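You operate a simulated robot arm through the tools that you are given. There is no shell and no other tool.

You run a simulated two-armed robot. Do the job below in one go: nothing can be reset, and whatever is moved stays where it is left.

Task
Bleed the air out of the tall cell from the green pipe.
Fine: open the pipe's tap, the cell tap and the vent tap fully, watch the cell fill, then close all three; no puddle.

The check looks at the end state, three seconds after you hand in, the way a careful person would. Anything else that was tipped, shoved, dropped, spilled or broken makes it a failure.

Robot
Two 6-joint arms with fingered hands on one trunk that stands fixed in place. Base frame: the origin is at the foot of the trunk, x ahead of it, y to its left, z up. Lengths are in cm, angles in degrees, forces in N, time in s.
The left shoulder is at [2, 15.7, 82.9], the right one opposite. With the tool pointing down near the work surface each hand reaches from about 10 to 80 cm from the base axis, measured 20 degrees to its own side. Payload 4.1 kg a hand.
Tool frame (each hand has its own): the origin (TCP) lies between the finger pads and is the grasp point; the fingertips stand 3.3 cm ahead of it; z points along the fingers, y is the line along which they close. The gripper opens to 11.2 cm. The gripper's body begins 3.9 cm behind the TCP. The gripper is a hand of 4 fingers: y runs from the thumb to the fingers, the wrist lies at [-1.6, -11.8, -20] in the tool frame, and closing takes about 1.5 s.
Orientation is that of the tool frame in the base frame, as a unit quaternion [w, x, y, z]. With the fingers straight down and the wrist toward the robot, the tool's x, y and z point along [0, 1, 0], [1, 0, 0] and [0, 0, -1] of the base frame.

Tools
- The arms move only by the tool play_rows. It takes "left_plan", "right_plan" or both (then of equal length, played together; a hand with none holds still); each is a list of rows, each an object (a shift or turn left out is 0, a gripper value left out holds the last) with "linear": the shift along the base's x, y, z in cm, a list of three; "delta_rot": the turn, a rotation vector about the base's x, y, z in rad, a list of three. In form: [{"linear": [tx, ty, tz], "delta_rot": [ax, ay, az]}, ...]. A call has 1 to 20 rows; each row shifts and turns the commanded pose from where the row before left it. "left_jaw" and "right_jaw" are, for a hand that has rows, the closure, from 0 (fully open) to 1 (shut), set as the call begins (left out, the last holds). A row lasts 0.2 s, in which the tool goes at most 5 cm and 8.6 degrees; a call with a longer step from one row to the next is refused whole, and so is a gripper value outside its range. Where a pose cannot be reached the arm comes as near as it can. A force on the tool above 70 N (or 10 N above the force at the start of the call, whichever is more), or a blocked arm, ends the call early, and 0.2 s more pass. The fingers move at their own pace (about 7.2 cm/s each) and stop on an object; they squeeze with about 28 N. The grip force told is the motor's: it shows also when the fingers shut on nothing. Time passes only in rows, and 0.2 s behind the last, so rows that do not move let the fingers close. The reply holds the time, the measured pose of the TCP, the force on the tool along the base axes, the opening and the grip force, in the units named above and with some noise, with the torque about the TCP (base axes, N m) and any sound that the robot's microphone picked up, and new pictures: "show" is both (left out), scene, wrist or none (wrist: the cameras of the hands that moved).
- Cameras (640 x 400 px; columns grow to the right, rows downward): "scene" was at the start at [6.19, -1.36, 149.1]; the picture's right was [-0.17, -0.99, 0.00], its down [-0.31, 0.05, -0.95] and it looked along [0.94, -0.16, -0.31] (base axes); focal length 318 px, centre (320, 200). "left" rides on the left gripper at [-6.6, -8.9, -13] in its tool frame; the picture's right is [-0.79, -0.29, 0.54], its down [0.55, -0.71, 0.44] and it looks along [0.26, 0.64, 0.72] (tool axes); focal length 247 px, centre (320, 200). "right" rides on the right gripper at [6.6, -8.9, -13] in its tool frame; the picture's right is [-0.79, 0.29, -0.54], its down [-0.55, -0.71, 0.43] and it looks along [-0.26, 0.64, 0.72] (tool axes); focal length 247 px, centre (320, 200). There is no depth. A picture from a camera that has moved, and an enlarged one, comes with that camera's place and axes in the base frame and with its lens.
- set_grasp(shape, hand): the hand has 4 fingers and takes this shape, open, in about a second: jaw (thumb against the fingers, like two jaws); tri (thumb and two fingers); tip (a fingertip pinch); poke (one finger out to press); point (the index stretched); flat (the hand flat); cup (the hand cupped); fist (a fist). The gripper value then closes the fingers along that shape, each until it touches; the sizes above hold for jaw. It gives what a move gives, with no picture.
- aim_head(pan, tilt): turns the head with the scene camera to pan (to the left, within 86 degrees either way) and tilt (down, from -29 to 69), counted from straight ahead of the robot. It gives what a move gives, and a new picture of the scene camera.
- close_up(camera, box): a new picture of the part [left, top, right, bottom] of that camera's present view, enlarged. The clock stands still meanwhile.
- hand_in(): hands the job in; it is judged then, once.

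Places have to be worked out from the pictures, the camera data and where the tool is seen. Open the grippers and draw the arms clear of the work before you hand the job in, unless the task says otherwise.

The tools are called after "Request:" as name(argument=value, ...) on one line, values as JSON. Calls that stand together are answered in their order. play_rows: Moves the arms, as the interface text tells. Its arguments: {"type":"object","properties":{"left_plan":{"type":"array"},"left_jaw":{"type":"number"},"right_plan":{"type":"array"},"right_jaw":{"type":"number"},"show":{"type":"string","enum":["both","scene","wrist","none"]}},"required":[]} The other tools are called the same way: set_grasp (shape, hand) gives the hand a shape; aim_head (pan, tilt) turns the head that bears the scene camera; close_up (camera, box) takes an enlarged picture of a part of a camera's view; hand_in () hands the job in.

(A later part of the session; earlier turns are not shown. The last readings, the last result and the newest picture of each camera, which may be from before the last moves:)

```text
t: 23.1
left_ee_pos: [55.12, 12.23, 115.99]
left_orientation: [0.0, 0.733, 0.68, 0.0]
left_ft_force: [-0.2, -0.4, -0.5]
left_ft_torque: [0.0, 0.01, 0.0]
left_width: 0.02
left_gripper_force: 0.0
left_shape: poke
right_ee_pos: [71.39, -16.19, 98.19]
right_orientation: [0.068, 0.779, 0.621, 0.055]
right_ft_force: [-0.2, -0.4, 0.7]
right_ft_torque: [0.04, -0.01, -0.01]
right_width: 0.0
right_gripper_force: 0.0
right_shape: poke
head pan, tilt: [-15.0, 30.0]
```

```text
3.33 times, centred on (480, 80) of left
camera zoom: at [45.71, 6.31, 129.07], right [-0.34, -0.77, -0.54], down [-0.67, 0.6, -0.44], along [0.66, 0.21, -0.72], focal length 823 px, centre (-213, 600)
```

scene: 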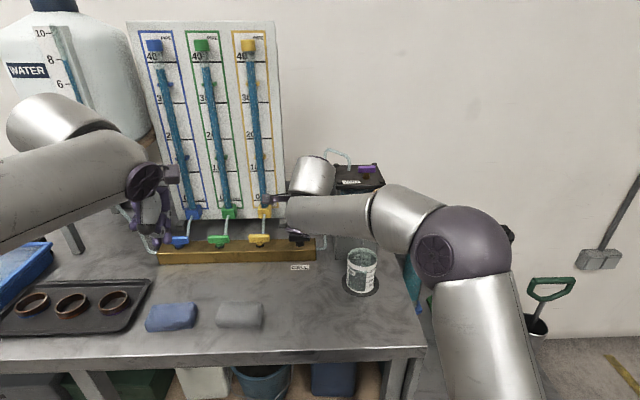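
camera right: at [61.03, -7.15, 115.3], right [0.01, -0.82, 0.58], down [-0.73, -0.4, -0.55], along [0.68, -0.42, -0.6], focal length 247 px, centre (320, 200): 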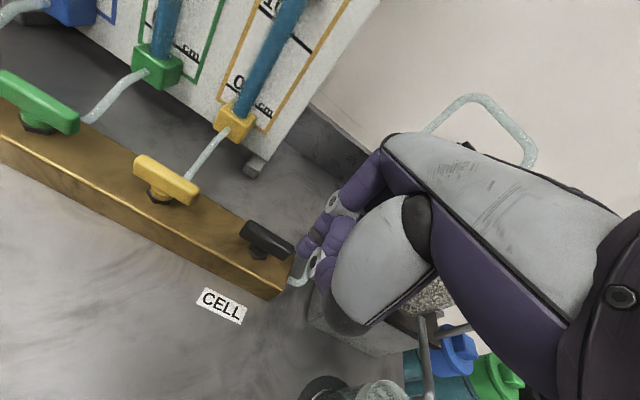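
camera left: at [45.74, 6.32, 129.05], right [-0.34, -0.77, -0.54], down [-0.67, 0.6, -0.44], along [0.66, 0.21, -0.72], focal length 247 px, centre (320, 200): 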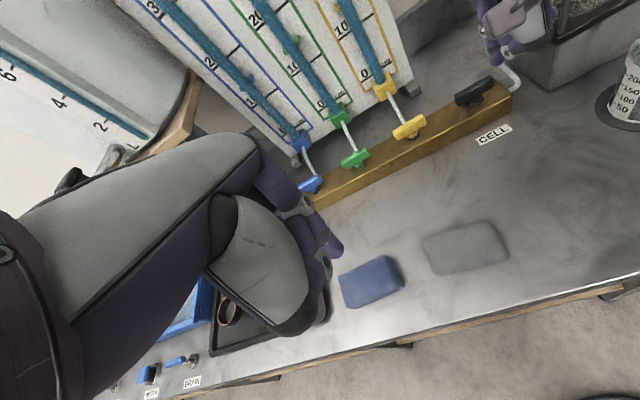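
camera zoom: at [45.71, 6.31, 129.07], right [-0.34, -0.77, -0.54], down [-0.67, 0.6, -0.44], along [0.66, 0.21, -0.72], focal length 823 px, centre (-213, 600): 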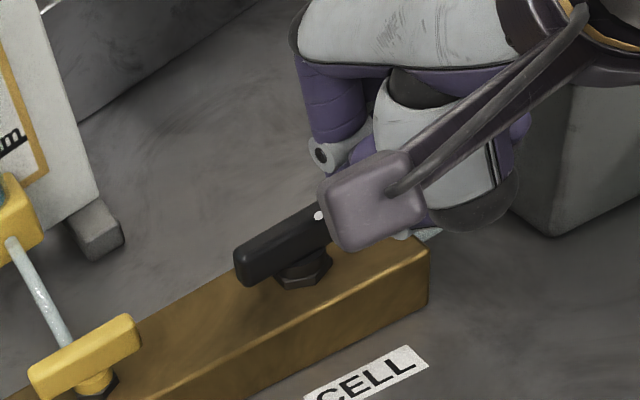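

No contact yet. I continue forward in small steps and read the force.

Request:
play_rows(right_plan=[{"linear": [0.39, -0.09, 0]}, {"linear": [0.39, -0.09, 0]}, {}], show="none")

Request:
close_up(camera="right", box=[220, 150, 380, 270])

```text
t: 23.9
left_ee_pos: [55.05, 12.2, 115.97]
left_orientation: [0.001, 0.733, 0.68, 0.0]
left_ft_force: [-0.2, -0.2, 0.2]
left_ft_torque: [0.02, 0.02, 0.0]
left_width: 0.0
left_gripper_force: 0.0
left_shape: poke
right_ee_pos: [72.21, -16.31, 98.37]
right_orientation: [0.068, 0.779, 0.621, 0.054]
right_ft_force: [-0.4, 0.3, 0.0]
right_ft_torque: [0.01, 0.0, 0.0]
right_width: 0.0
right_gripper_force: 0.1
right_shape: poke
head pan, tilt: [-15.0, 30.0]
```

```text
3.33 times, centred on (300, 210) of right
camera zoom: at [62.87, -7.49, 109.67], right [0.01, -0.82, 0.58], down [-0.73, -0.4, -0.55], along [0.68, -0.42, -0.6], focal length 823 px, centre (387, 167)
```

zoom: 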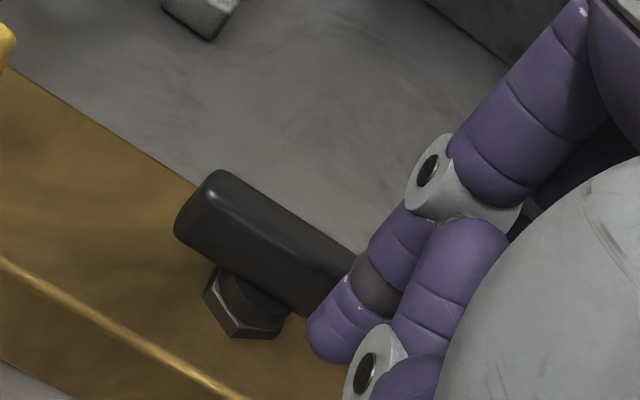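

Still free. I lower another 1 cm (fingertip stays above the manifold by estimate) and creep forward again.

Request:
play_rows(right_plan=[{"linear": [0, 0, -0.5]}, {"linear": [0, 0, -0.5]}, {}], show="none")

Request:
play_rows(right_plan=[{"linear": [0.39, -0.09, 0]}, {"linear": [0.39, -0.09, 0]}, {}], show="none")

Request:
close_up(camera="right", box=[220, 150, 380, 270])

```text
t: 24.8
left_ee_pos: [55.13, 12.28, 115.93]
left_orientation: [0.0, 0.733, 0.68, 0.0]
left_ft_force: [1.1, -0.2, 0.7]
left_ft_torque: [0.01, 0.02, -0.01]
left_width: 0.0
left_gripper_force: 0.1
left_shape: poke
right_ee_pos: [72.21, -16.38, 97.29]
right_orientation: [0.067, 0.779, 0.621, 0.055]
right_ft_force: [0.6, -0.7, 0.1]
right_ft_torque: [-0.03, 0.02, -0.03]
right_width: 0.0
right_gripper_force: 0.1
right_shape: poke
head pan, tilt: [-15.0, 30.0]
```

```text
t: 25.6
left_ee_pos: [55.03, 12.28, 116.04]
left_orientation: [0.0, 0.733, 0.68, 0.0]
left_ft_force: [0.2, 0.2, -0.6]
left_ft_torque: [0.01, 0.01, 0.01]
left_width: 0.01
left_gripper_force: 0.0
left_shape: poke
right_ee_pos: [73.05, -16.54, 97.35]
right_orientation: [0.067, 0.778, 0.622, 0.055]
right_ft_force: [-0.3, 0.7, 0.2]
right_ft_torque: [0.02, -0.02, -0.01]
right_width: 0.0
right_gripper_force: 0.1
right_shape: poke
head pan, tilt: [-15.0, 30.0]
```

```text
3.33 times, centred on (300, 210) of right
camera zoom: at [63.66, -7.7, 108.68], right [0.01, -0.82, 0.58], down [-0.73, -0.4, -0.55], along [0.68, -0.42, -0.6], focal length 823 px, centre (387, 167)
```

zoom: 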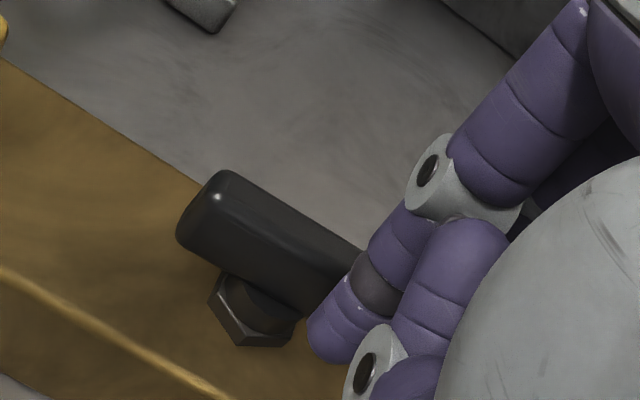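

Still no contact; continuing forward slowly at this height.

Request:
play_rows(right_plan=[{"linear": [0.39, -0.09, 0]}, {"linear": [0.39, -0.09, 0]}, {}], show="none")

Request:
close_up(camera="right", box=[220, 150, 380, 270])

Request:
close_up(camera="left", box=[400, 20, 560, 140])

```text
t: 26.4
left_ee_pos: [55.08, 12.18, 116.0]
left_orientation: [0.0, 0.733, 0.68, 0.0]
left_ft_force: [0.1, -0.5, 0.2]
left_ft_torque: [-0.02, 0.0, 0.02]
left_width: 0.01
left_gripper_force: 0.2
left_shape: poke
right_ee_pos: [73.72, -16.8, 97.26]
right_orientation: [0.068, 0.78, 0.62, 0.054]
right_ft_force: [-5.0, -3.8, 0.3]
right_ft_torque: [-0.09, 0.09, 0.0]
right_width: 0.0
right_gripper_force: 0.1
right_shape: poke
head pan, tilt: [-15.0, 30.0]
```

```text
3.33 times, centred on (300, 210) of right
camera zoom: at [64.42, -7.94, 108.63], right [0.01, -0.81, 0.58], down [-0.73, -0.4, -0.55], along [0.68, -0.42, -0.6], focal length 823 px, centre (387, 167)
```

zoom: 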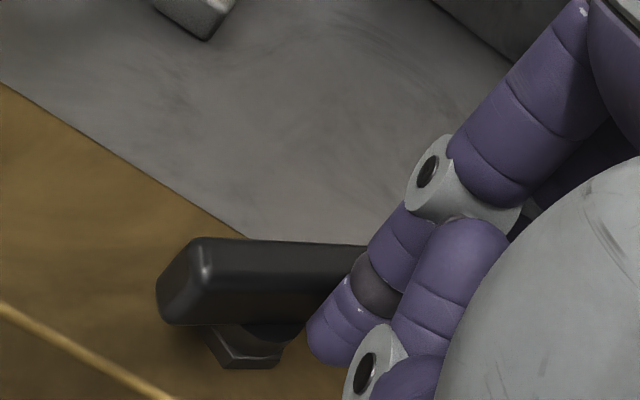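

```text
3.33 times, centred on (480, 80) of left
camera zoom: at [45.7, 6.29, 129.08], right [-0.34, -0.77, -0.54], down [-0.67, 0.6, -0.44], along [0.66, 0.21, -0.72], focal length 823 px, centre (-213, 600)
```

zoom: 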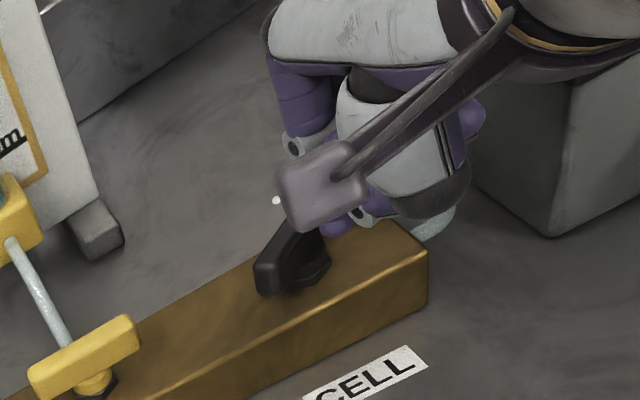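

Contact: only about 5 N and the CELL handle is already turning counter-clockwise (seen from above), so that is the opening direction. I continue along the arc, forward and gradually left.

Request:
play_rows(right_plan=[{"linear": [0.43, 0.06, 0]}, {"linear": [0.43, 0.06, 0]}, {}], show="none")

Request:
close_up(camera="right", box=[220, 150, 380, 270])

Request:
close_up(camera="left", box=[400, 20, 560, 140])

```text
t: 27.1
left_ee_pos: [55.06, 12.15, 115.95]
left_orientation: [0.0, 0.733, 0.68, 0.0]
left_ft_force: [0.3, -0.4, 0.1]
left_ft_torque: [0.03, 0.03, -0.01]
left_width: 0.03
left_gripper_force: 0.0
left_shape: poke
right_ee_pos: [74.63, -16.78, 97.33]
right_orientation: [0.069, 0.78, 0.62, 0.054]
right_ft_force: [-6.4, -14.3, -1.3]
right_ft_torque: [-0.33, 0.17, -0.06]
right_width: 0.0
right_gripper_force: 0.1
right_shape: poke
head pan, tilt: [-15.0, 30.0]
```

```text
3.33 times, centred on (300, 210) of right
camera zoom: at [65.29, -7.92, 108.63], right [0.01, -0.81, 0.58], down [-0.73, -0.4, -0.55], along [0.68, -0.42, -0.6], focal length 823 px, centre (387, 167)
```

zoom: 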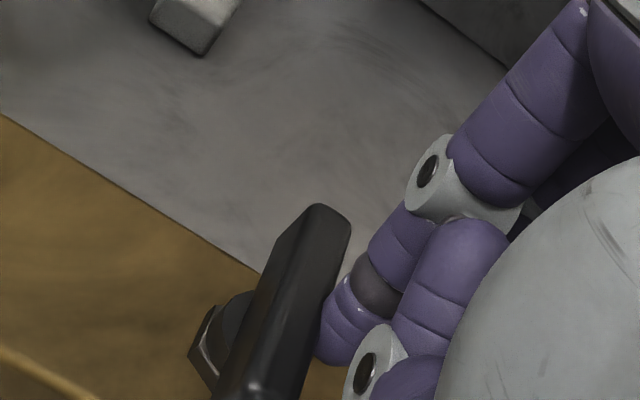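

```text
3.33 times, centred on (480, 80) of left
camera zoom: at [45.7, 6.24, 129.08], right [-0.34, -0.77, -0.54], down [-0.67, 0.6, -0.44], along [0.66, 0.21, -0.72], focal length 823 px, centre (-213, 600)
```

zoom: 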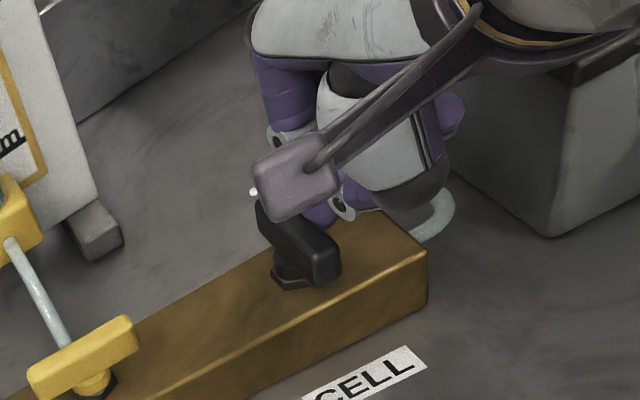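

The CELL handle now points nearly straight away from me, about 90° turned, and the force is rising (14 N), likely the stop. A small extra nudge to the left to be sure it's fully open.

Request:
play_rows(right_plan=[{"linear": [0.09, 0.4, 0]}, {}, {}], show="none")

Request:
close_up(camera="left", box=[400, 20, 560, 140])

Request:
close_up(camera="right", box=[220, 150, 380, 270])

```text
t: 27.9
left_ee_pos: [54.95, 12.21, 116.06]
left_orientation: [0.0, 0.733, 0.68, 0.0]
left_ft_force: [0.4, -0.7, 0.6]
left_ft_torque: [0.0, 0.03, -0.02]
left_width: 0.02
left_gripper_force: 0.0
left_shape: poke
right_ee_pos: [74.67, -16.78, 97.3]
right_orientation: [0.069, 0.782, 0.617, 0.052]
right_ft_force: [-11.0, -32.3, 4.0]
right_ft_torque: [-0.66, 0.19, -0.25]
right_width: 0.0
right_gripper_force: 0.1
right_shape: poke
head pan, tilt: [-15.0, 30.0]
```

```text
3.33 times, centred on (480, 80) of left
camera zoom: at [45.67, 6.18, 129.09], right [-0.34, -0.77, -0.54], down [-0.67, 0.6, -0.44], along [0.66, 0.21, -0.72], focal length 823 px, centre (-213, 600)
```

zoom: 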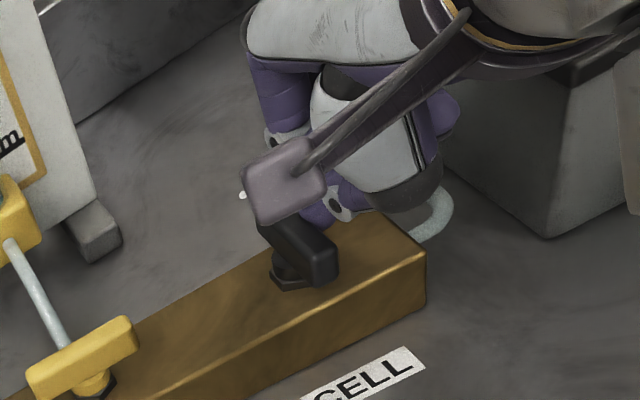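

```text
3.33 times, centred on (300, 210) of right
camera zoom: at [65.47, -7.79, 108.6], right [0.0, -0.81, 0.58], down [-0.74, -0.39, -0.55], along [0.68, -0.43, -0.6], focal length 823 px, centre (387, 167)
```

zoom: 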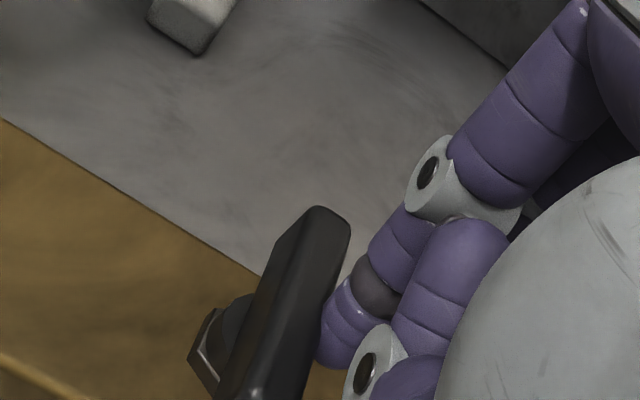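

The handle is against its stop (32 N, no more motion), so the CELL tap is fully open. I back the finger off to the right and lift away, then inspect the hand's poke shape from the head camera.

Request:
play_rows(right_plan=[{"linear": [-0.1, -0.55, 0]}, {"linear": [0, 0, 1.5]}, {"linear": [0, 0, 2.5]}, {"linear": [-1, 0, 3]}, {"linear": [-3, 0, 3]}, {"linear": [-4, 0, 2]}, {"linear": [-4, 0, 2]}], show="both")

Request:
close_up(camera="scene", box=[90, 130, 250, 250])

Request:
close_up(camera="left", box=[380, 0, 580, 125])

```text
t: 29.6
left_ee_pos: [55.03, 12.29, 115.91]
left_orientation: [0.001, 0.733, 0.681, 0.0]
left_ft_force: [-0.2, -0.2, -0.8]
left_ft_torque: [0.03, 0.04, 0.01]
left_width: 0.04
left_gripper_force: 0.0
left_shape: poke
right_ee_pos: [62.57, -16.78, 111.25]
right_orientation: [0.068, 0.779, 0.621, 0.053]
right_ft_force: [1.0, 0.7, 0.3]
right_ft_torque: [0.02, 0.02, 0.01]
right_width: 0.0
right_gripper_force: 0.2
right_shape: poke
head pan, tilt: [-15.0, 30.0]
camera right: at [53.28, -7.81, 122.62], right [0.01, -0.81, 0.58], down [-0.73, -0.4, -0.55], along [0.68, -0.42, -0.6], focal length 247 px, centre (320, 200)
```

scene: 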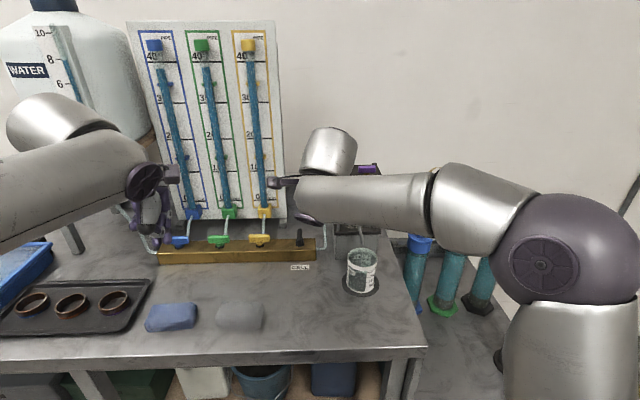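
right: 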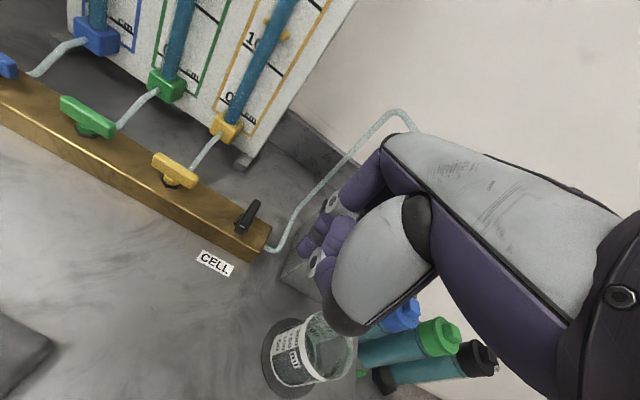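

```text
3.33 times, centred on (170, 190) of scene
camera zoom: at [5.8, -2.1, 147.19], right [-0.26, -0.97, 0.0], down [-0.48, 0.13, -0.87], along [0.84, -0.22, -0.5], focal length 1061 px, centre (820, 233)
```

zoom: 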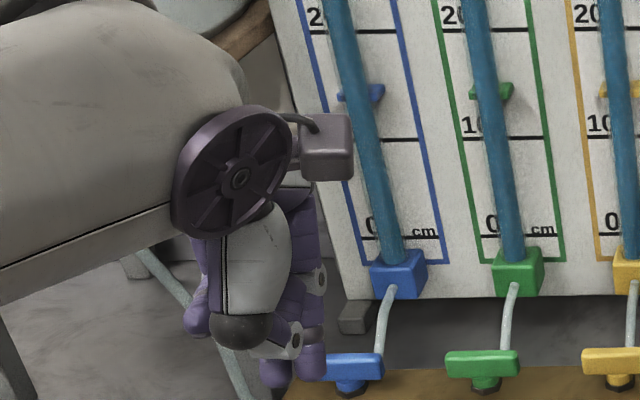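

```text
3.20 times, centred on (480, 62) of left
camera zoom: at [45.78, 6.32, 129.04], right [-0.34, -0.77, -0.54], down [-0.67, 0.6, -0.44], along [0.66, 0.21, -0.72], focal length 790 px, centre (-192, 640)
```

zoom: 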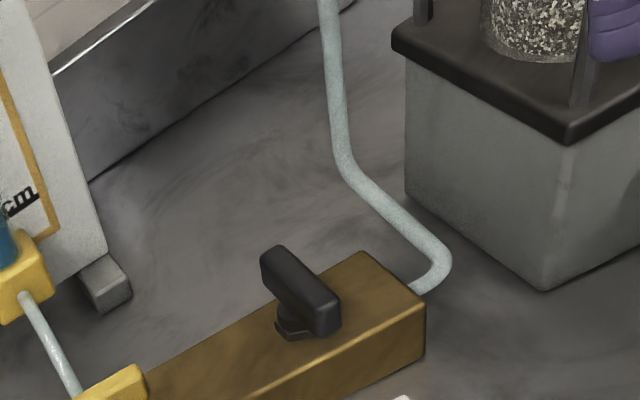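

CELL is at a clean 90°. I zoom further on the left hand's fingers to see which digits protrude in poke.

Request:
close_up(camera="scene", box=[125, 185, 195, 265])

Request:
close_up(camera="left", box=[220, 140, 380, 340])

Request:
close_up(camera="scene", box=[280, 140, 420, 300])

```text
5.00 times, centred on (160, 225) of scene
camera zoom: at [5.8, -2.1, 147.19], right [-0.26, -0.97, 0.0], down [-0.48, 0.13, -0.87], along [0.84, -0.22, -0.5], focal length 1592 px, centre (1120, 75)
```

zoom: 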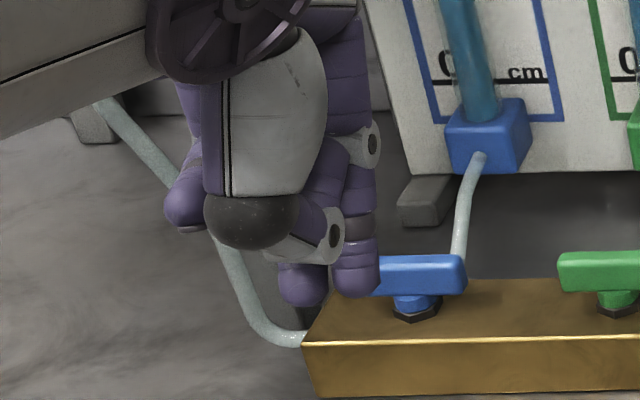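

```text
2.00 times, centred on (300, 240) of left
camera zoom: at [45.78, 6.32, 129.04], right [-0.34, -0.77, -0.54], down [-0.67, 0.6, -0.44], along [0.66, 0.21, -0.72], focal length 494 px, centre (360, 120)
```

zoom: 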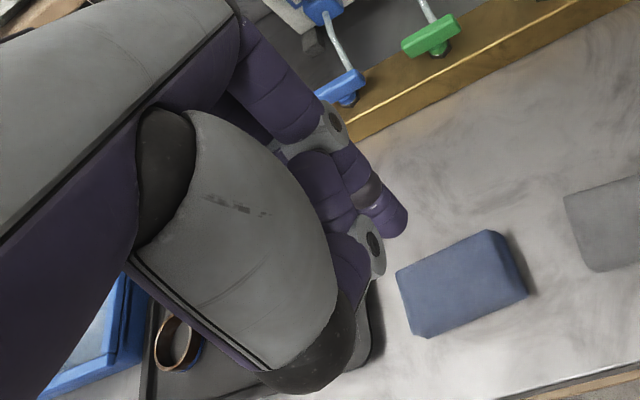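

```text
2.50 times, centred on (350, 220) of scene
camera zoom: at [5.8, -2.1, 147.19], right [-0.26, -0.97, 0.0], down [-0.48, 0.13, -0.87], along [0.84, -0.22, -0.5], focal length 796 px, centre (245, 150)
```

zoom: 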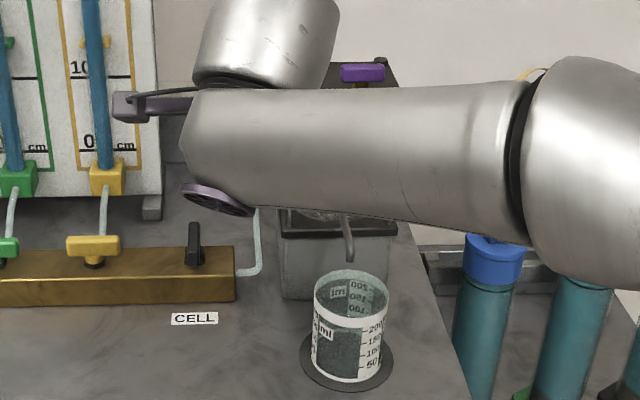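

Another digit seems to hang about 2 cm beside the index in poke. I'll try the "point" shape on the left hand and compare.

Request:
set_grasp(shape="point", hand="left")

Request:
close_up(camera="scene", box=[125, 185, 195, 265])

Request:
close_up(camera="left", box=[220, 140, 380, 340])

Request:
close_up(camera="right", box=[0, 0, 200, 200])

```text
t: 30.4
left_ee_pos: [55.06, 12.16, 115.98]
left_orientation: [0.001, 0.734, 0.679, 0.0]
left_ft_force: [-0.5, -0.4, 0.1]
left_ft_torque: [-0.03, 0.01, 0.02]
left_width: 0.02
left_gripper_force: 0.0
left_shape: point
right_ee_pos: [62.64, -16.62, 111.26]
right_orientation: [0.067, 0.779, 0.622, 0.055]
right_ft_force: [0.7, 0.2, 0.3]
right_ft_torque: [-0.01, 0.0, -0.02]
right_width: 0.01
right_gripper_force: 0.1
right_shape: poke
head pan, tilt: [-15.0, 30.0]
```

```text
5.00 times, centred on (160, 225) of scene
camera zoom: at [5.74, -2.11, 147.19], right [-0.26, -0.97, 0.0], down [-0.48, 0.13, -0.87], along [0.84, -0.22, -0.5], focal length 1592 px, centre (1120, 75)
```

zoom: 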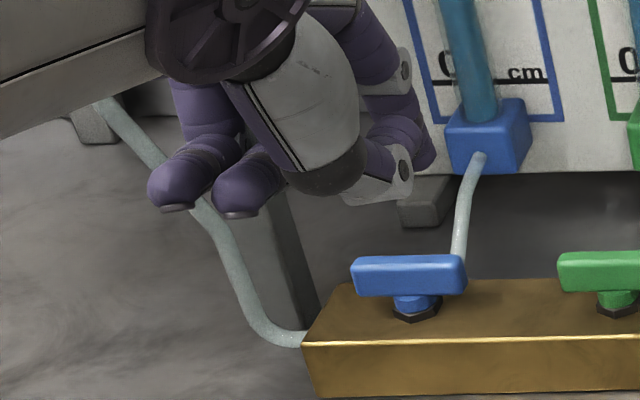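

```text
2.00 times, centred on (300, 240) of left
camera zoom: at [45.71, 6.31, 129.07], right [-0.34, -0.77, -0.54], down [-0.67, 0.6, -0.44], along [0.66, 0.21, -0.72], focal length 494 px, centre (360, 120)
```

zoom: 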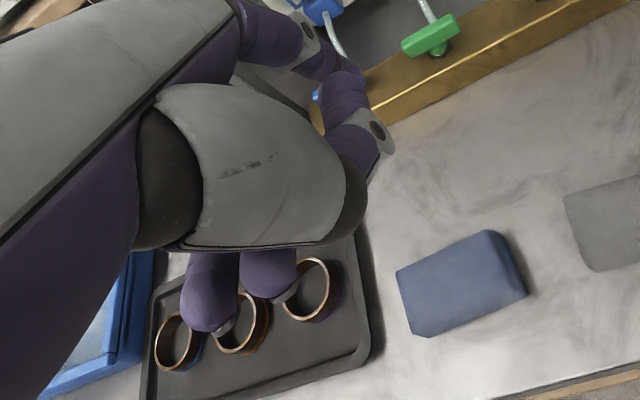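

```text
2.00 times, centred on (100, 100) of right
camera zoom: at [53.29, -7.83, 122.66], right [0.01, -0.82, 0.58], down [-0.73, -0.4, -0.55], along [0.68, -0.42, -0.6], focal length 494 px, centre (760, 400)
```

zoom: 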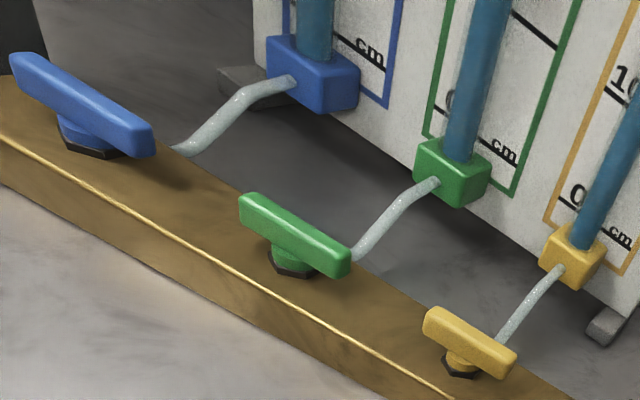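

The fingers may still have been moving; let me pause briefly and look again.

Request:
play_rows(left_plan=[{}, {}, {}], show="none")

Request:
close_up(camera="scene", box=[125, 185, 195, 265])

Request:
close_up(camera="left", box=[220, 140, 380, 340])

```text
t: 31.2
left_ee_pos: [54.97, 12.28, 116.04]
left_orientation: [0.0, 0.733, 0.68, 0.0]
left_ft_force: [0.1, 0.4, 1.4]
left_ft_torque: [0.01, -0.04, -0.01]
left_width: 0.0
left_gripper_force: 0.1
left_shape: point
right_ee_pos: [62.63, -16.7, 111.34]
right_orientation: [0.068, 0.779, 0.621, 0.054]
right_ft_force: [0.0, 0.2, 0.2]
right_ft_torque: [-0.01, -0.02, 0.03]
right_width: 0.01
right_gripper_force: 0.0
right_shape: poke
head pan, tilt: [-15.0, 30.0]
```

```text
5.00 times, centred on (160, 225) of scene
camera zoom: at [5.74, -2.11, 147.19], right [-0.26, -0.97, 0.0], down [-0.48, 0.13, -0.87], along [0.84, -0.22, -0.5], focal length 1592 px, centre (1120, 75)
```

zoom: 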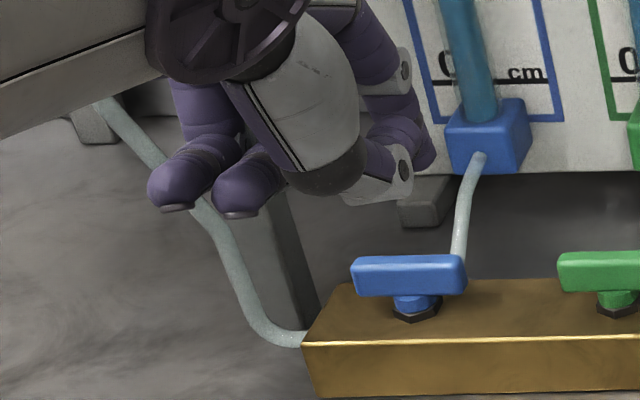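

```text
2.00 times, centred on (300, 240) of left
camera zoom: at [45.71, 6.31, 129.07], right [-0.34, -0.77, -0.54], down [-0.67, 0.6, -0.44], along [0.66, 0.21, -0.72], focal length 494 px, centre (360, 120)
```

zoom: 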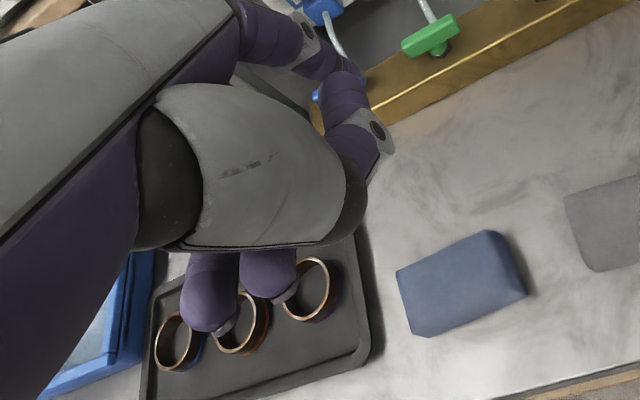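

"Point" is no better. The right hand's poke suits counter-clockwise opening (and clockwise closing) from the near side, so I'll use it for all taps and keep the left camera as observer. Next I bring the right hand in front of the vent handle's right half, tilted 30°, still above it.

Request:
play_rows(right_plan=[{"linear": [-2.2, -1.1, 3.6]}, {"linear": [-2.2, -1.1, 3.6]}, {"linear": [-2.2, -1.1, 3.6]}, {"linear": [0.7, -3.3, 0], "delta_rot": [-0.0131, -0.0567, 0]}, {"linear": [0.7, -3.3, 0], "delta_rot": [-0.0131, -0.0567, 0]}, {"linear": [0.7, -3.3, 0], "delta_rot": [-0.0131, -0.0567, 0]}, {"linear": [3.4, -1.27, 0], "delta_rot": [-0.0131, -0.0567, 0]}, {"linear": [3.4, -1.27, 0], "delta_rot": [-0.0131, -0.0567, 0]}, {"linear": [2.4, -1.27, 0], "delta_rot": [-0.0131, -0.0567, 0]}, {}], show="both")

Request:
close_up(camera="right", box=[200, 120, 400, 270])

Request:
close_up(camera="left", box=[400, 0, 640, 150])

```text
t: 33.5
left_ee_pos: [54.98, 12.27, 116.0]
left_orientation: [0.0, 0.733, 0.68, 0.001]
left_ft_force: [-0.3, 0.5, 0.4]
left_ft_torque: [-0.03, -0.03, 0.0]
left_width: 0.0
left_gripper_force: 0.0
left_shape: point
right_ee_pos: [67.47, -33.59, 122.28]
right_orientation: [0.202, 0.755, 0.602, 0.162]
right_ft_force: [0.5, -0.5, 0.0]
right_ft_torque: [0.0, 0.0, -0.01]
right_width: 0.0
right_gripper_force: 0.0
right_shape: poke
head pan, tilt: [-15.0, 30.0]
camera right: at [54.96, -24.06, 129.05], right [-0.2, -0.77, 0.61], down [-0.51, -0.45, -0.73], along [0.84, -0.46, -0.3], focal length 247 px, centre (320, 200)
```

scene: 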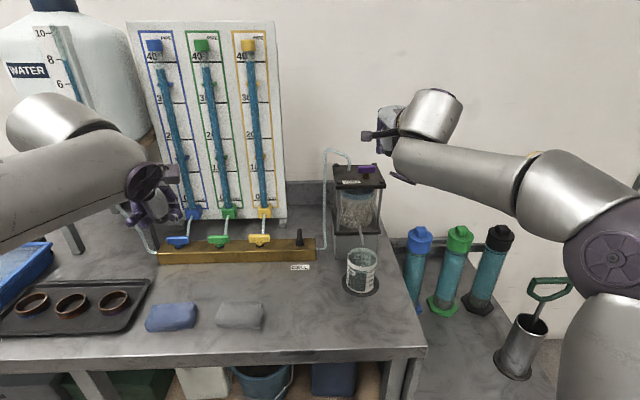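
right: 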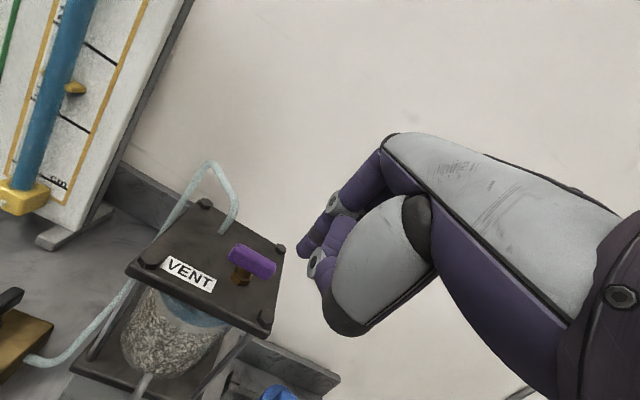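

```text
2.67 times, centred on (300, 195) of right
camera zoom: at [54.96, -24.06, 129.05], right [-0.2, -0.77, 0.61], down [-0.51, -0.45, -0.73], along [0.84, -0.46, -0.3], focal length 659 px, centre (373, 213)
```

zoom: 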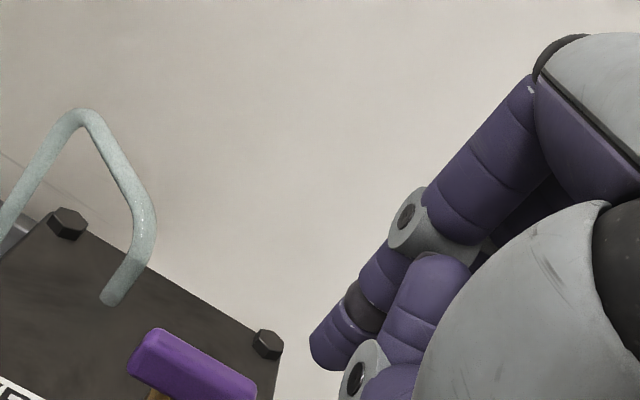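

```text
2.67 times, centred on (520, 75) of left
camera zoom: at [45.71, 6.32, 129.07], right [-0.34, -0.77, -0.54], down [-0.67, 0.6, -0.44], along [0.66, 0.21, -0.72], focal length 659 px, centre (-213, 533)
```

zoom: 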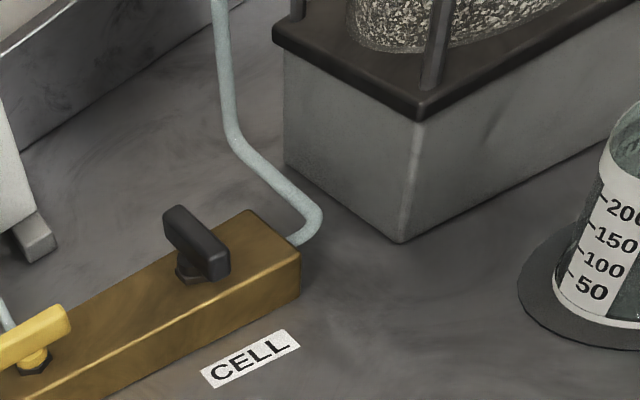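

The arm at the vent leaves the head camera's view of the cell clear, which is ideal for watching it fill. A closer look at the vent handle and fingertip to align.

Request:
close_up(camera="right", box=[200, 200, 360, 320])

Request:
close_up(camera="scene", box=[320, 130, 420, 250])

```text
3.33 times, centred on (280, 260) of right
camera zoom: at [54.96, -24.06, 129.05], right [-0.2, -0.77, 0.61], down [-0.51, -0.45, -0.73], along [0.84, -0.46, -0.3], focal length 823 px, centre (453, 0)
```

zoom: 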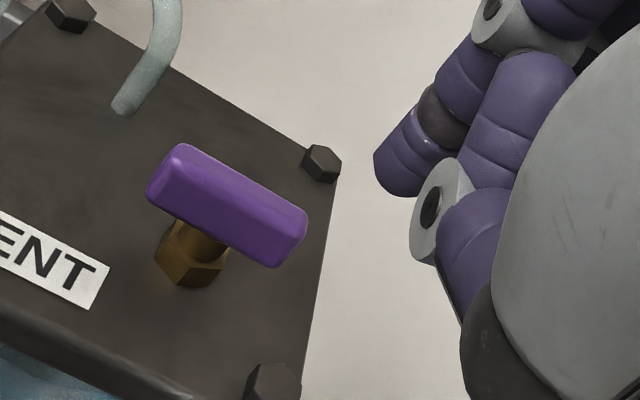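

```text
3.33 times, centred on (370, 190) of scene
camera zoom: at [5.73, -2.11, 147.19], right [-0.26, -0.97, 0.0], down [-0.48, 0.13, -0.87], along [0.84, -0.22, -0.5], focal length 1061 px, centre (153, 233)
```

zoom: 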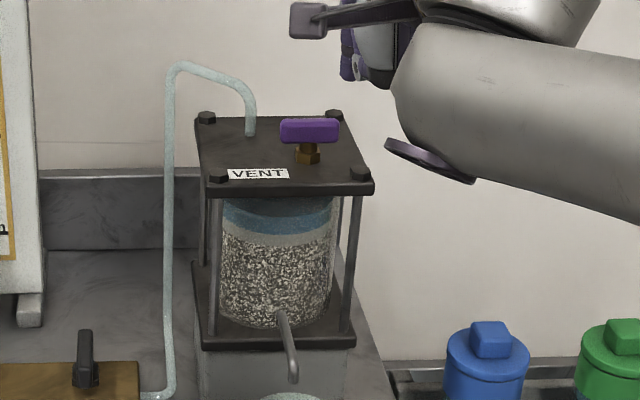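

Vent handle centre is about (72.0, -32.2, 114.3), same yaw as the manifold. I descend to handle height just in front of its right half, checking force and view.

Request:
play_rows(right_plan=[{"linear": [0.3, 0.05, -1.5]}, {"linear": [0.3, 0.05, -1.5]}, {"linear": [0, 0, -1.5]}, {"linear": [0, 0, -1.5]}, {}], show="none")

Request:
close_up(camera="right", box=[200, 150, 360, 270])

Request:
close_up(camera="scene", box=[320, 130, 420, 250])

```text
t: 34.6
left_ee_pos: [55.14, 12.25, 115.92]
left_orientation: [0.001, 0.733, 0.68, 0.001]
left_ft_force: [-0.2, -0.2, -1.5]
left_ft_torque: [-0.01, 0.0, 0.02]
left_width: 0.0
left_gripper_force: 0.0
left_shape: point
right_ee_pos: [68.03, -33.57, 116.0]
right_orientation: [0.202, 0.756, 0.602, 0.161]
right_ft_force: [0.5, -0.3, -0.4]
right_ft_torque: [-0.01, 0.0, -0.02]
right_width: 0.0
right_gripper_force: 0.1
right_shape: poke
head pan, tilt: [-15.0, 30.0]
```

```text
3.33 times, centred on (280, 210) of right
camera zoom: at [55.56, -24.05, 123.0], right [-0.2, -0.77, 0.61], down [-0.51, -0.45, -0.73], along [0.84, -0.46, -0.3], focal length 823 px, centre (453, 167)
```

zoom: 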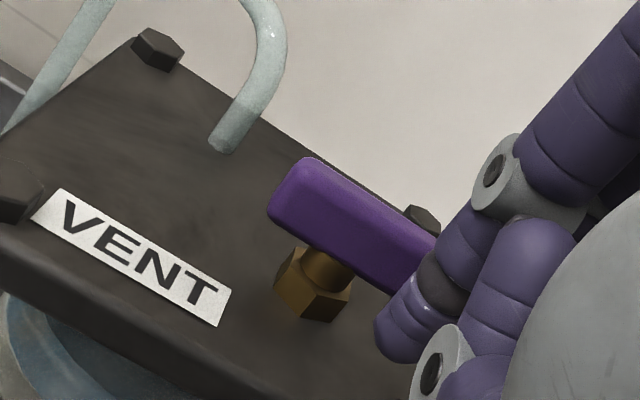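

```text
3.33 times, centred on (370, 190) of scene
camera zoom: at [5.73, -2.11, 147.19], right [-0.26, -0.97, 0.0], down [-0.48, 0.13, -0.87], along [0.84, -0.22, -0.5], focal length 1061 px, centre (153, 233)
```

zoom: 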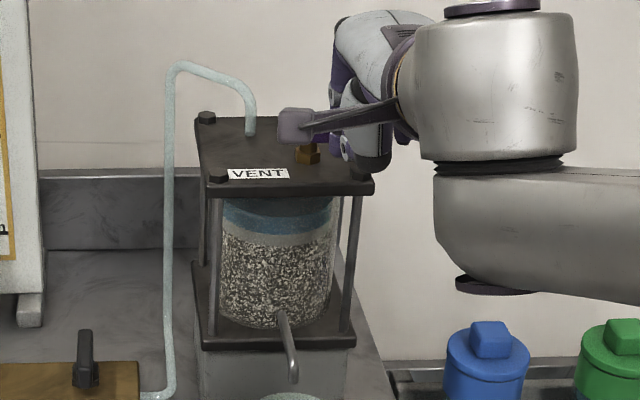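

Perfect alignment: the finger is just in front of the vent handle's right half, and the head camera sees the cell clearly. I now push forward the same way as with the CELL tap, in small steps.

Request:
play_rows(right_plan=[{"linear": [0.49, -0.11, 0]}, {"linear": [0.49, -0.11, 0]}, {"linear": [0.49, -0.11, 0]}, {"linear": [0.39, -0.09, 0]}, {"linear": [0.39, -0.09, 0]}, {}], show="none")

Request:
close_up(camera="right", box=[200, 150, 360, 270])

```text
t: 36.0
left_ee_pos: [54.95, 12.29, 115.99]
left_orientation: [0.001, 0.733, 0.68, 0.0]
left_ft_force: [-0.1, -0.1, 0.7]
left_ft_torque: [0.0, 0.01, -0.03]
left_width: 0.0
left_gripper_force: 0.1
left_shape: point
right_ee_pos: [70.28, -34.11, 116.2]
right_orientation: [0.202, 0.756, 0.601, 0.161]
right_ft_force: [-0.9, -1.9, -1.3]
right_ft_torque: [-0.04, 0.02, -0.04]
right_width: 0.0
right_gripper_force: 0.2
right_shape: poke
head pan, tilt: [-15.0, 30.0]
```

```text
3.33 times, centred on (280, 210) of right
camera zoom: at [57.77, -24.53, 123.0], right [-0.2, -0.77, 0.61], down [-0.51, -0.45, -0.73], along [0.84, -0.46, -0.3], focal length 823 px, centre (453, 167)
```

zoom: 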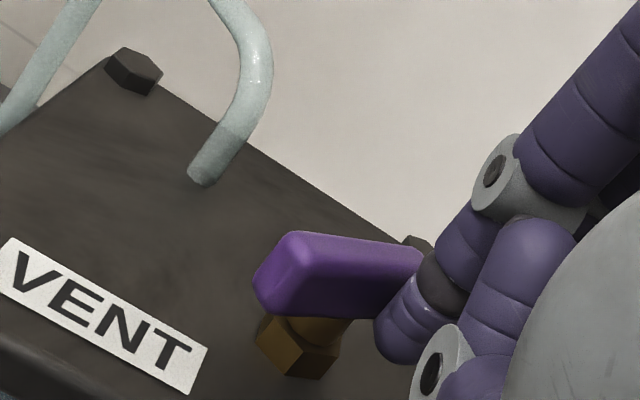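

The vent handle has begun to turn (about 20°) with only ~2 N. Continuing along the arc.

Request:
play_rows(right_plan=[{"linear": [0.4, -0.05, 0]}, {"linear": [0.4, 0.05, 0]}, {"linear": [0.25, 0.1, 0]}, {}], show="none")

Request:
close_up(camera="right", box=[200, 150, 360, 270])

Request:
close_up(camera="scene", box=[320, 130, 420, 250])

```text
t: 37.0
left_ee_pos: [54.94, 12.25, 116.03]
left_orientation: [0.0, 0.734, 0.679, -0.001]
left_ft_force: [0.3, 0.5, 0.6]
left_ft_torque: [0.02, -0.01, -0.01]
left_width: 0.0
left_gripper_force: 0.2
left_shape: point
right_ee_pos: [71.35, -33.98, 116.11]
right_orientation: [0.202, 0.755, 0.603, 0.162]
right_ft_force: [-1.0, -0.9, -0.2]
right_ft_torque: [-0.01, 0.02, -0.03]
right_width: 0.0
right_gripper_force: 0.1
right_shape: poke
head pan, tilt: [-15.0, 30.0]
```

```text
3.33 times, centred on (280, 210) of right
camera zoom: at [58.85, -24.46, 123.02], right [-0.2, -0.77, 0.61], down [-0.51, -0.45, -0.73], along [0.84, -0.46, -0.3], focal length 823 px, centre (453, 167)
```

zoom: 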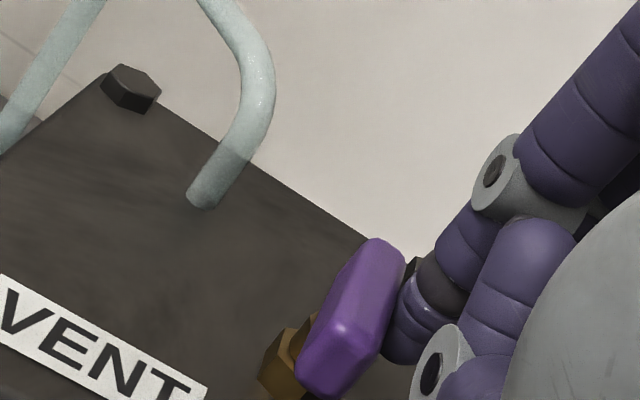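

```text
3.33 times, centred on (370, 190) of scene
camera zoom: at [5.73, -2.12, 147.19], right [-0.26, -0.97, 0.0], down [-0.48, 0.13, -0.87], along [0.84, -0.22, -0.5], focal length 1061 px, centre (153, 233)
```

zoom: 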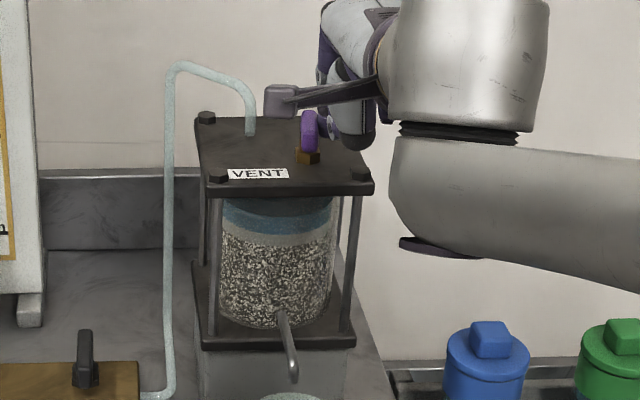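

The vent handle is at about 75–80°; a bit more push to the left until I feel the stop.

Request:
play_rows(right_plan=[{"linear": [0.15, 0.25, 0]}, {"linear": [0.08, 0.3, 0]}, {}, {}], show="none")

Request:
close_up(camera="right", box=[200, 150, 360, 270])

Request:
close_up(camera="scene", box=[320, 130, 420, 250])

```text
t: 38.0
left_ee_pos: [55.04, 12.19, 116.14]
left_orientation: [0.001, 0.733, 0.68, 0.0]
left_ft_force: [-0.4, -0.1, -0.2]
left_ft_torque: [0.0, -0.02, 0.02]
left_width: 0.0
left_gripper_force: 0.0
left_shape: point
right_ee_pos: [71.44, -33.67, 116.16]
right_orientation: [0.202, 0.756, 0.601, 0.161]
right_ft_force: [-2.6, -18.2, -1.1]
right_ft_torque: [-0.27, 0.06, -0.24]
right_width: 0.03
right_gripper_force: 0.1
right_shape: poke
head pan, tilt: [-15.0, 30.0]
```

```text
3.33 times, centred on (280, 210) of right
camera zoom: at [58.98, -24.14, 123.06], right [-0.2, -0.77, 0.61], down [-0.51, -0.45, -0.73], along [0.83, -0.46, -0.3], focal length 823 px, centre (453, 167)
```

zoom: 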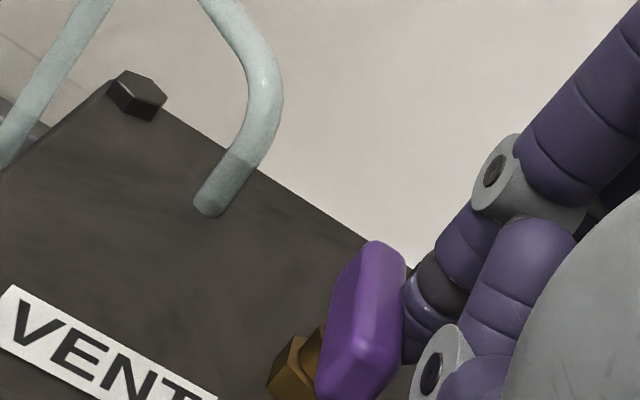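

```text
3.33 times, centred on (370, 190) of scene
camera zoom: at [5.73, -2.2, 147.19], right [-0.26, -0.97, 0.0], down [-0.48, 0.13, -0.87], along [0.84, -0.22, -0.5], focal length 1061 px, centre (153, 233)
```

zoom: 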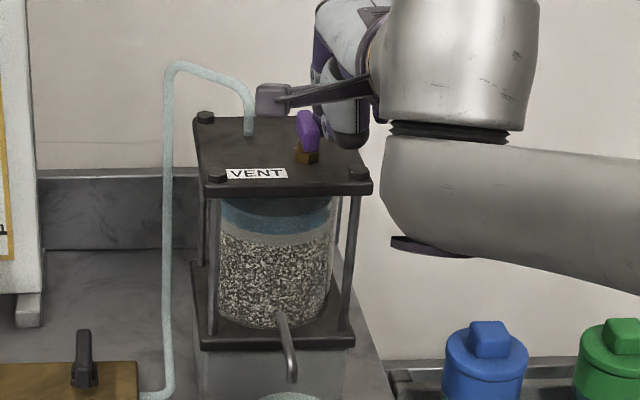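

The vent is at its stop (18 N, handle pointing away). I release it, lift away and back, and at the same time withdraw the left hand so the right one can cross to the green tap.

Request:
play_rows(right_plan=[{"linear": [-0.14, -0.58, 0]}, {"linear": [-0.1, -0.1, 2]}, {"linear": [-1, 0, 3]}, {"linear": [-4, 0, 1]}, {"linear": [-4, 0, 1]}, {"linear": [-4, 0, 1]}, {}], left_plan=[{"linear": [-3, 1.4, 2]}, {"linear": [-3, 1.4, 2]}, {"linear": [-3, 1.4, 2]}, {"linear": [-3, 1.4, 2]}, {"linear": [-3, 1.4, 2]}, {"linear": [-3, 1.4, 2]}, {}], show="scene")

Request:
close_up(camera="scene", box=[320, 130, 420, 250])

```text
t: 39.6
left_ee_pos: [36.89, 20.62, 128.23]
left_orientation: [0.0, 0.733, 0.68, 0.0]
left_ft_force: [0.5, 0.3, -0.5]
left_ft_torque: [0.01, 0.0, -0.02]
left_width: 0.03
left_gripper_force: 0.1
left_shape: point
right_ee_pos: [58.18, -34.21, 124.16]
right_orientation: [0.202, 0.755, 0.602, 0.161]
right_ft_force: [0.8, 0.4, -0.1]
right_ft_torque: [0.0, -0.01, -0.01]
right_width: 0.0
right_gripper_force: 0.0
right_shape: poke
head pan, tilt: [-15.0, 30.0]
```

scene: 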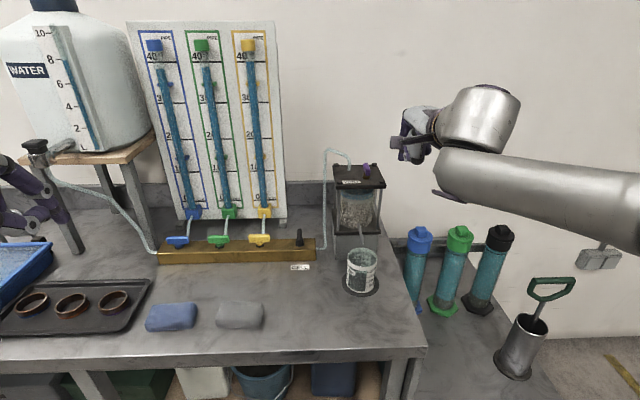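

```text
3.33 times, centred on (370, 190) of scene
camera zoom: at [5.75, -2.11, 147.19], right [-0.26, -0.97, 0.0], down [-0.48, 0.13, -0.87], along [0.84, -0.22, -0.5], focal length 1061 px, centre (153, 233)
```

zoom: 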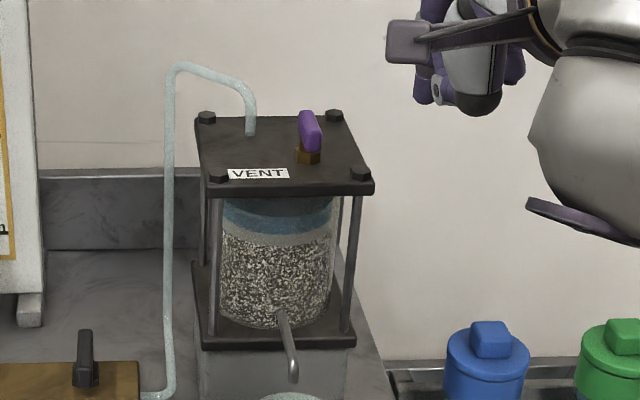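

The cell is unchanged so far. Now crossing the right hand to just in front of and above the green tap, reducing the tilt to 20°.

Request:
play_rows(right_plan=[{"linear": [0, 4.3, -0.9], "delta_rot": [0.0044, 0.0189, 0]}, {"linear": [0, 4.3, -0.9], "delta_rot": [0.0044, 0.0189, 0]}, {"linear": [0, 4.3, -0.9], "delta_rot": [0.0044, 0.0189, 0]}, {"linear": [0, 4.3, -0.9], "delta_rot": [0.0044, 0.0189, 0]}, {"linear": [0, 4.3, -0.9], "delta_rot": [0.0044, 0.0189, 0]}, {"linear": [0, 4.3, -0.9], "delta_rot": [0.0044, 0.0189, 0]}, {"linear": [0, 4.3, -0.9], "delta_rot": [0.0044, 0.0189, 0]}, {"linear": [0, 4.3, -0.9], "delta_rot": [0.0044, 0.0189, 0]}, {"linear": [0, 4.3, -0.9], "delta_rot": [0.0044, 0.0189, 0]}, {"linear": [3.5, 0.08, -2.6]}, {"linear": [3.5, 0.08, -2.6]}, {"linear": [3.5, 0.08, -2.6]}, {"linear": [3.5, 0.08, -2.6]}, {"linear": [3.5, 0.08, -2.6]}, {}], show="both")

Request:
close_up(camera="right", box=[200, 180, 360, 300])

Request:
close_up(camera="scene", box=[180, 130, 420, 290])

```text
t: 42.9
left_ee_pos: [36.99, 20.73, 128.38]
left_orientation: [0.0, 0.733, 0.68, 0.0]
left_ft_force: [0.0, 0.3, 0.6]
left_ft_torque: [-0.02, 0.0, -0.02]
left_width: 0.02
left_gripper_force: 0.0
left_shape: point
right_ee_pos: [75.62, 4.8, 102.97]
right_orientation: [0.135, 0.77, 0.614, 0.108]
right_ft_force: [-1.3, 0.5, 0.0]
right_ft_torque: [-0.05, 0.0, -0.04]
right_width: 0.01
right_gripper_force: 0.1
right_shape: poke
head pan, tilt: [-15.0, 30.0]
camera right: at [64.54, 14.06, 112.27], right [-0.09, -0.79, 0.6], down [-0.63, -0.42, -0.65], along [0.77, -0.44, -0.46], focal length 247 px, centre (320, 200)
```

scene: 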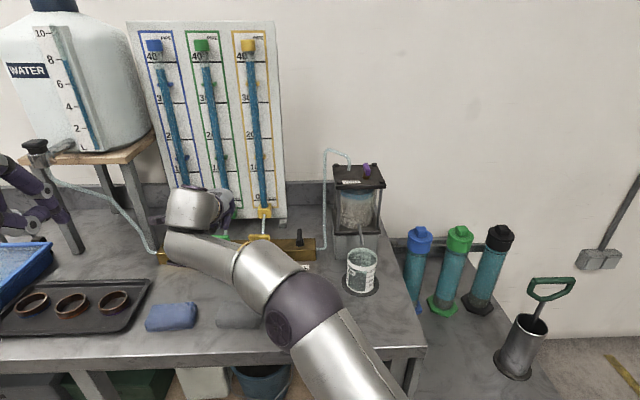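
right: 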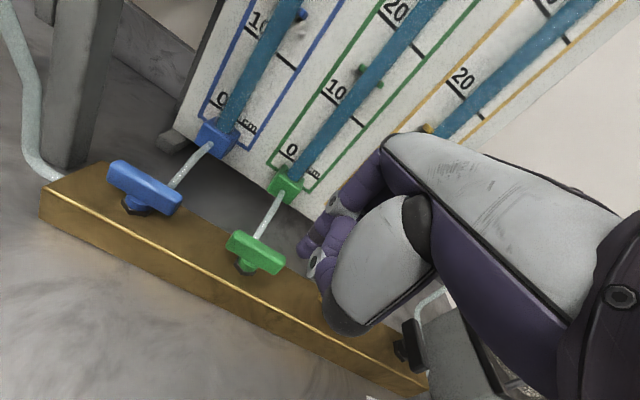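

```text
3.33 times, centred on (280, 240) of right
camera zoom: at [64.54, 14.06, 112.27], right [-0.09, -0.79, 0.6], down [-0.63, -0.42, -0.65], along [0.77, -0.44, -0.46], focal length 823 px, centre (453, 67)
```

zoom: 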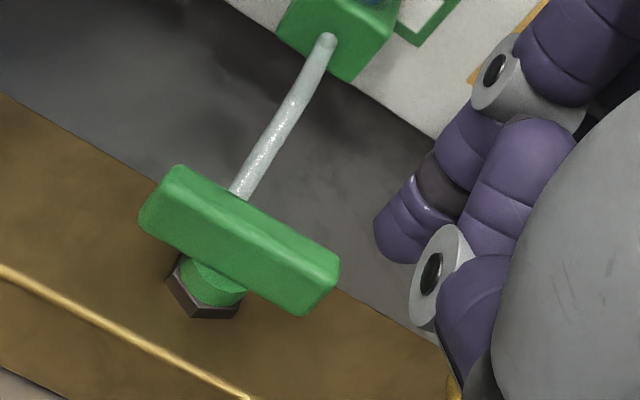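

```text
2.50 times, centred on (300, 210) of scene
camera zoom: at [5.72, -2.12, 147.19], right [-0.26, -0.97, 0.0], down [-0.48, 0.13, -0.87], along [0.84, -0.22, -0.5], focal length 796 px, centre (370, 175)
```

zoom: 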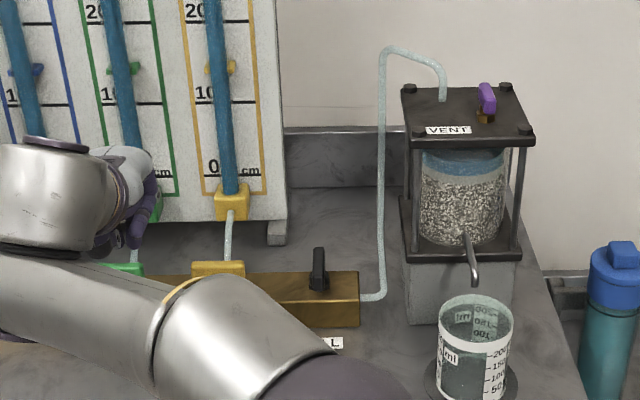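

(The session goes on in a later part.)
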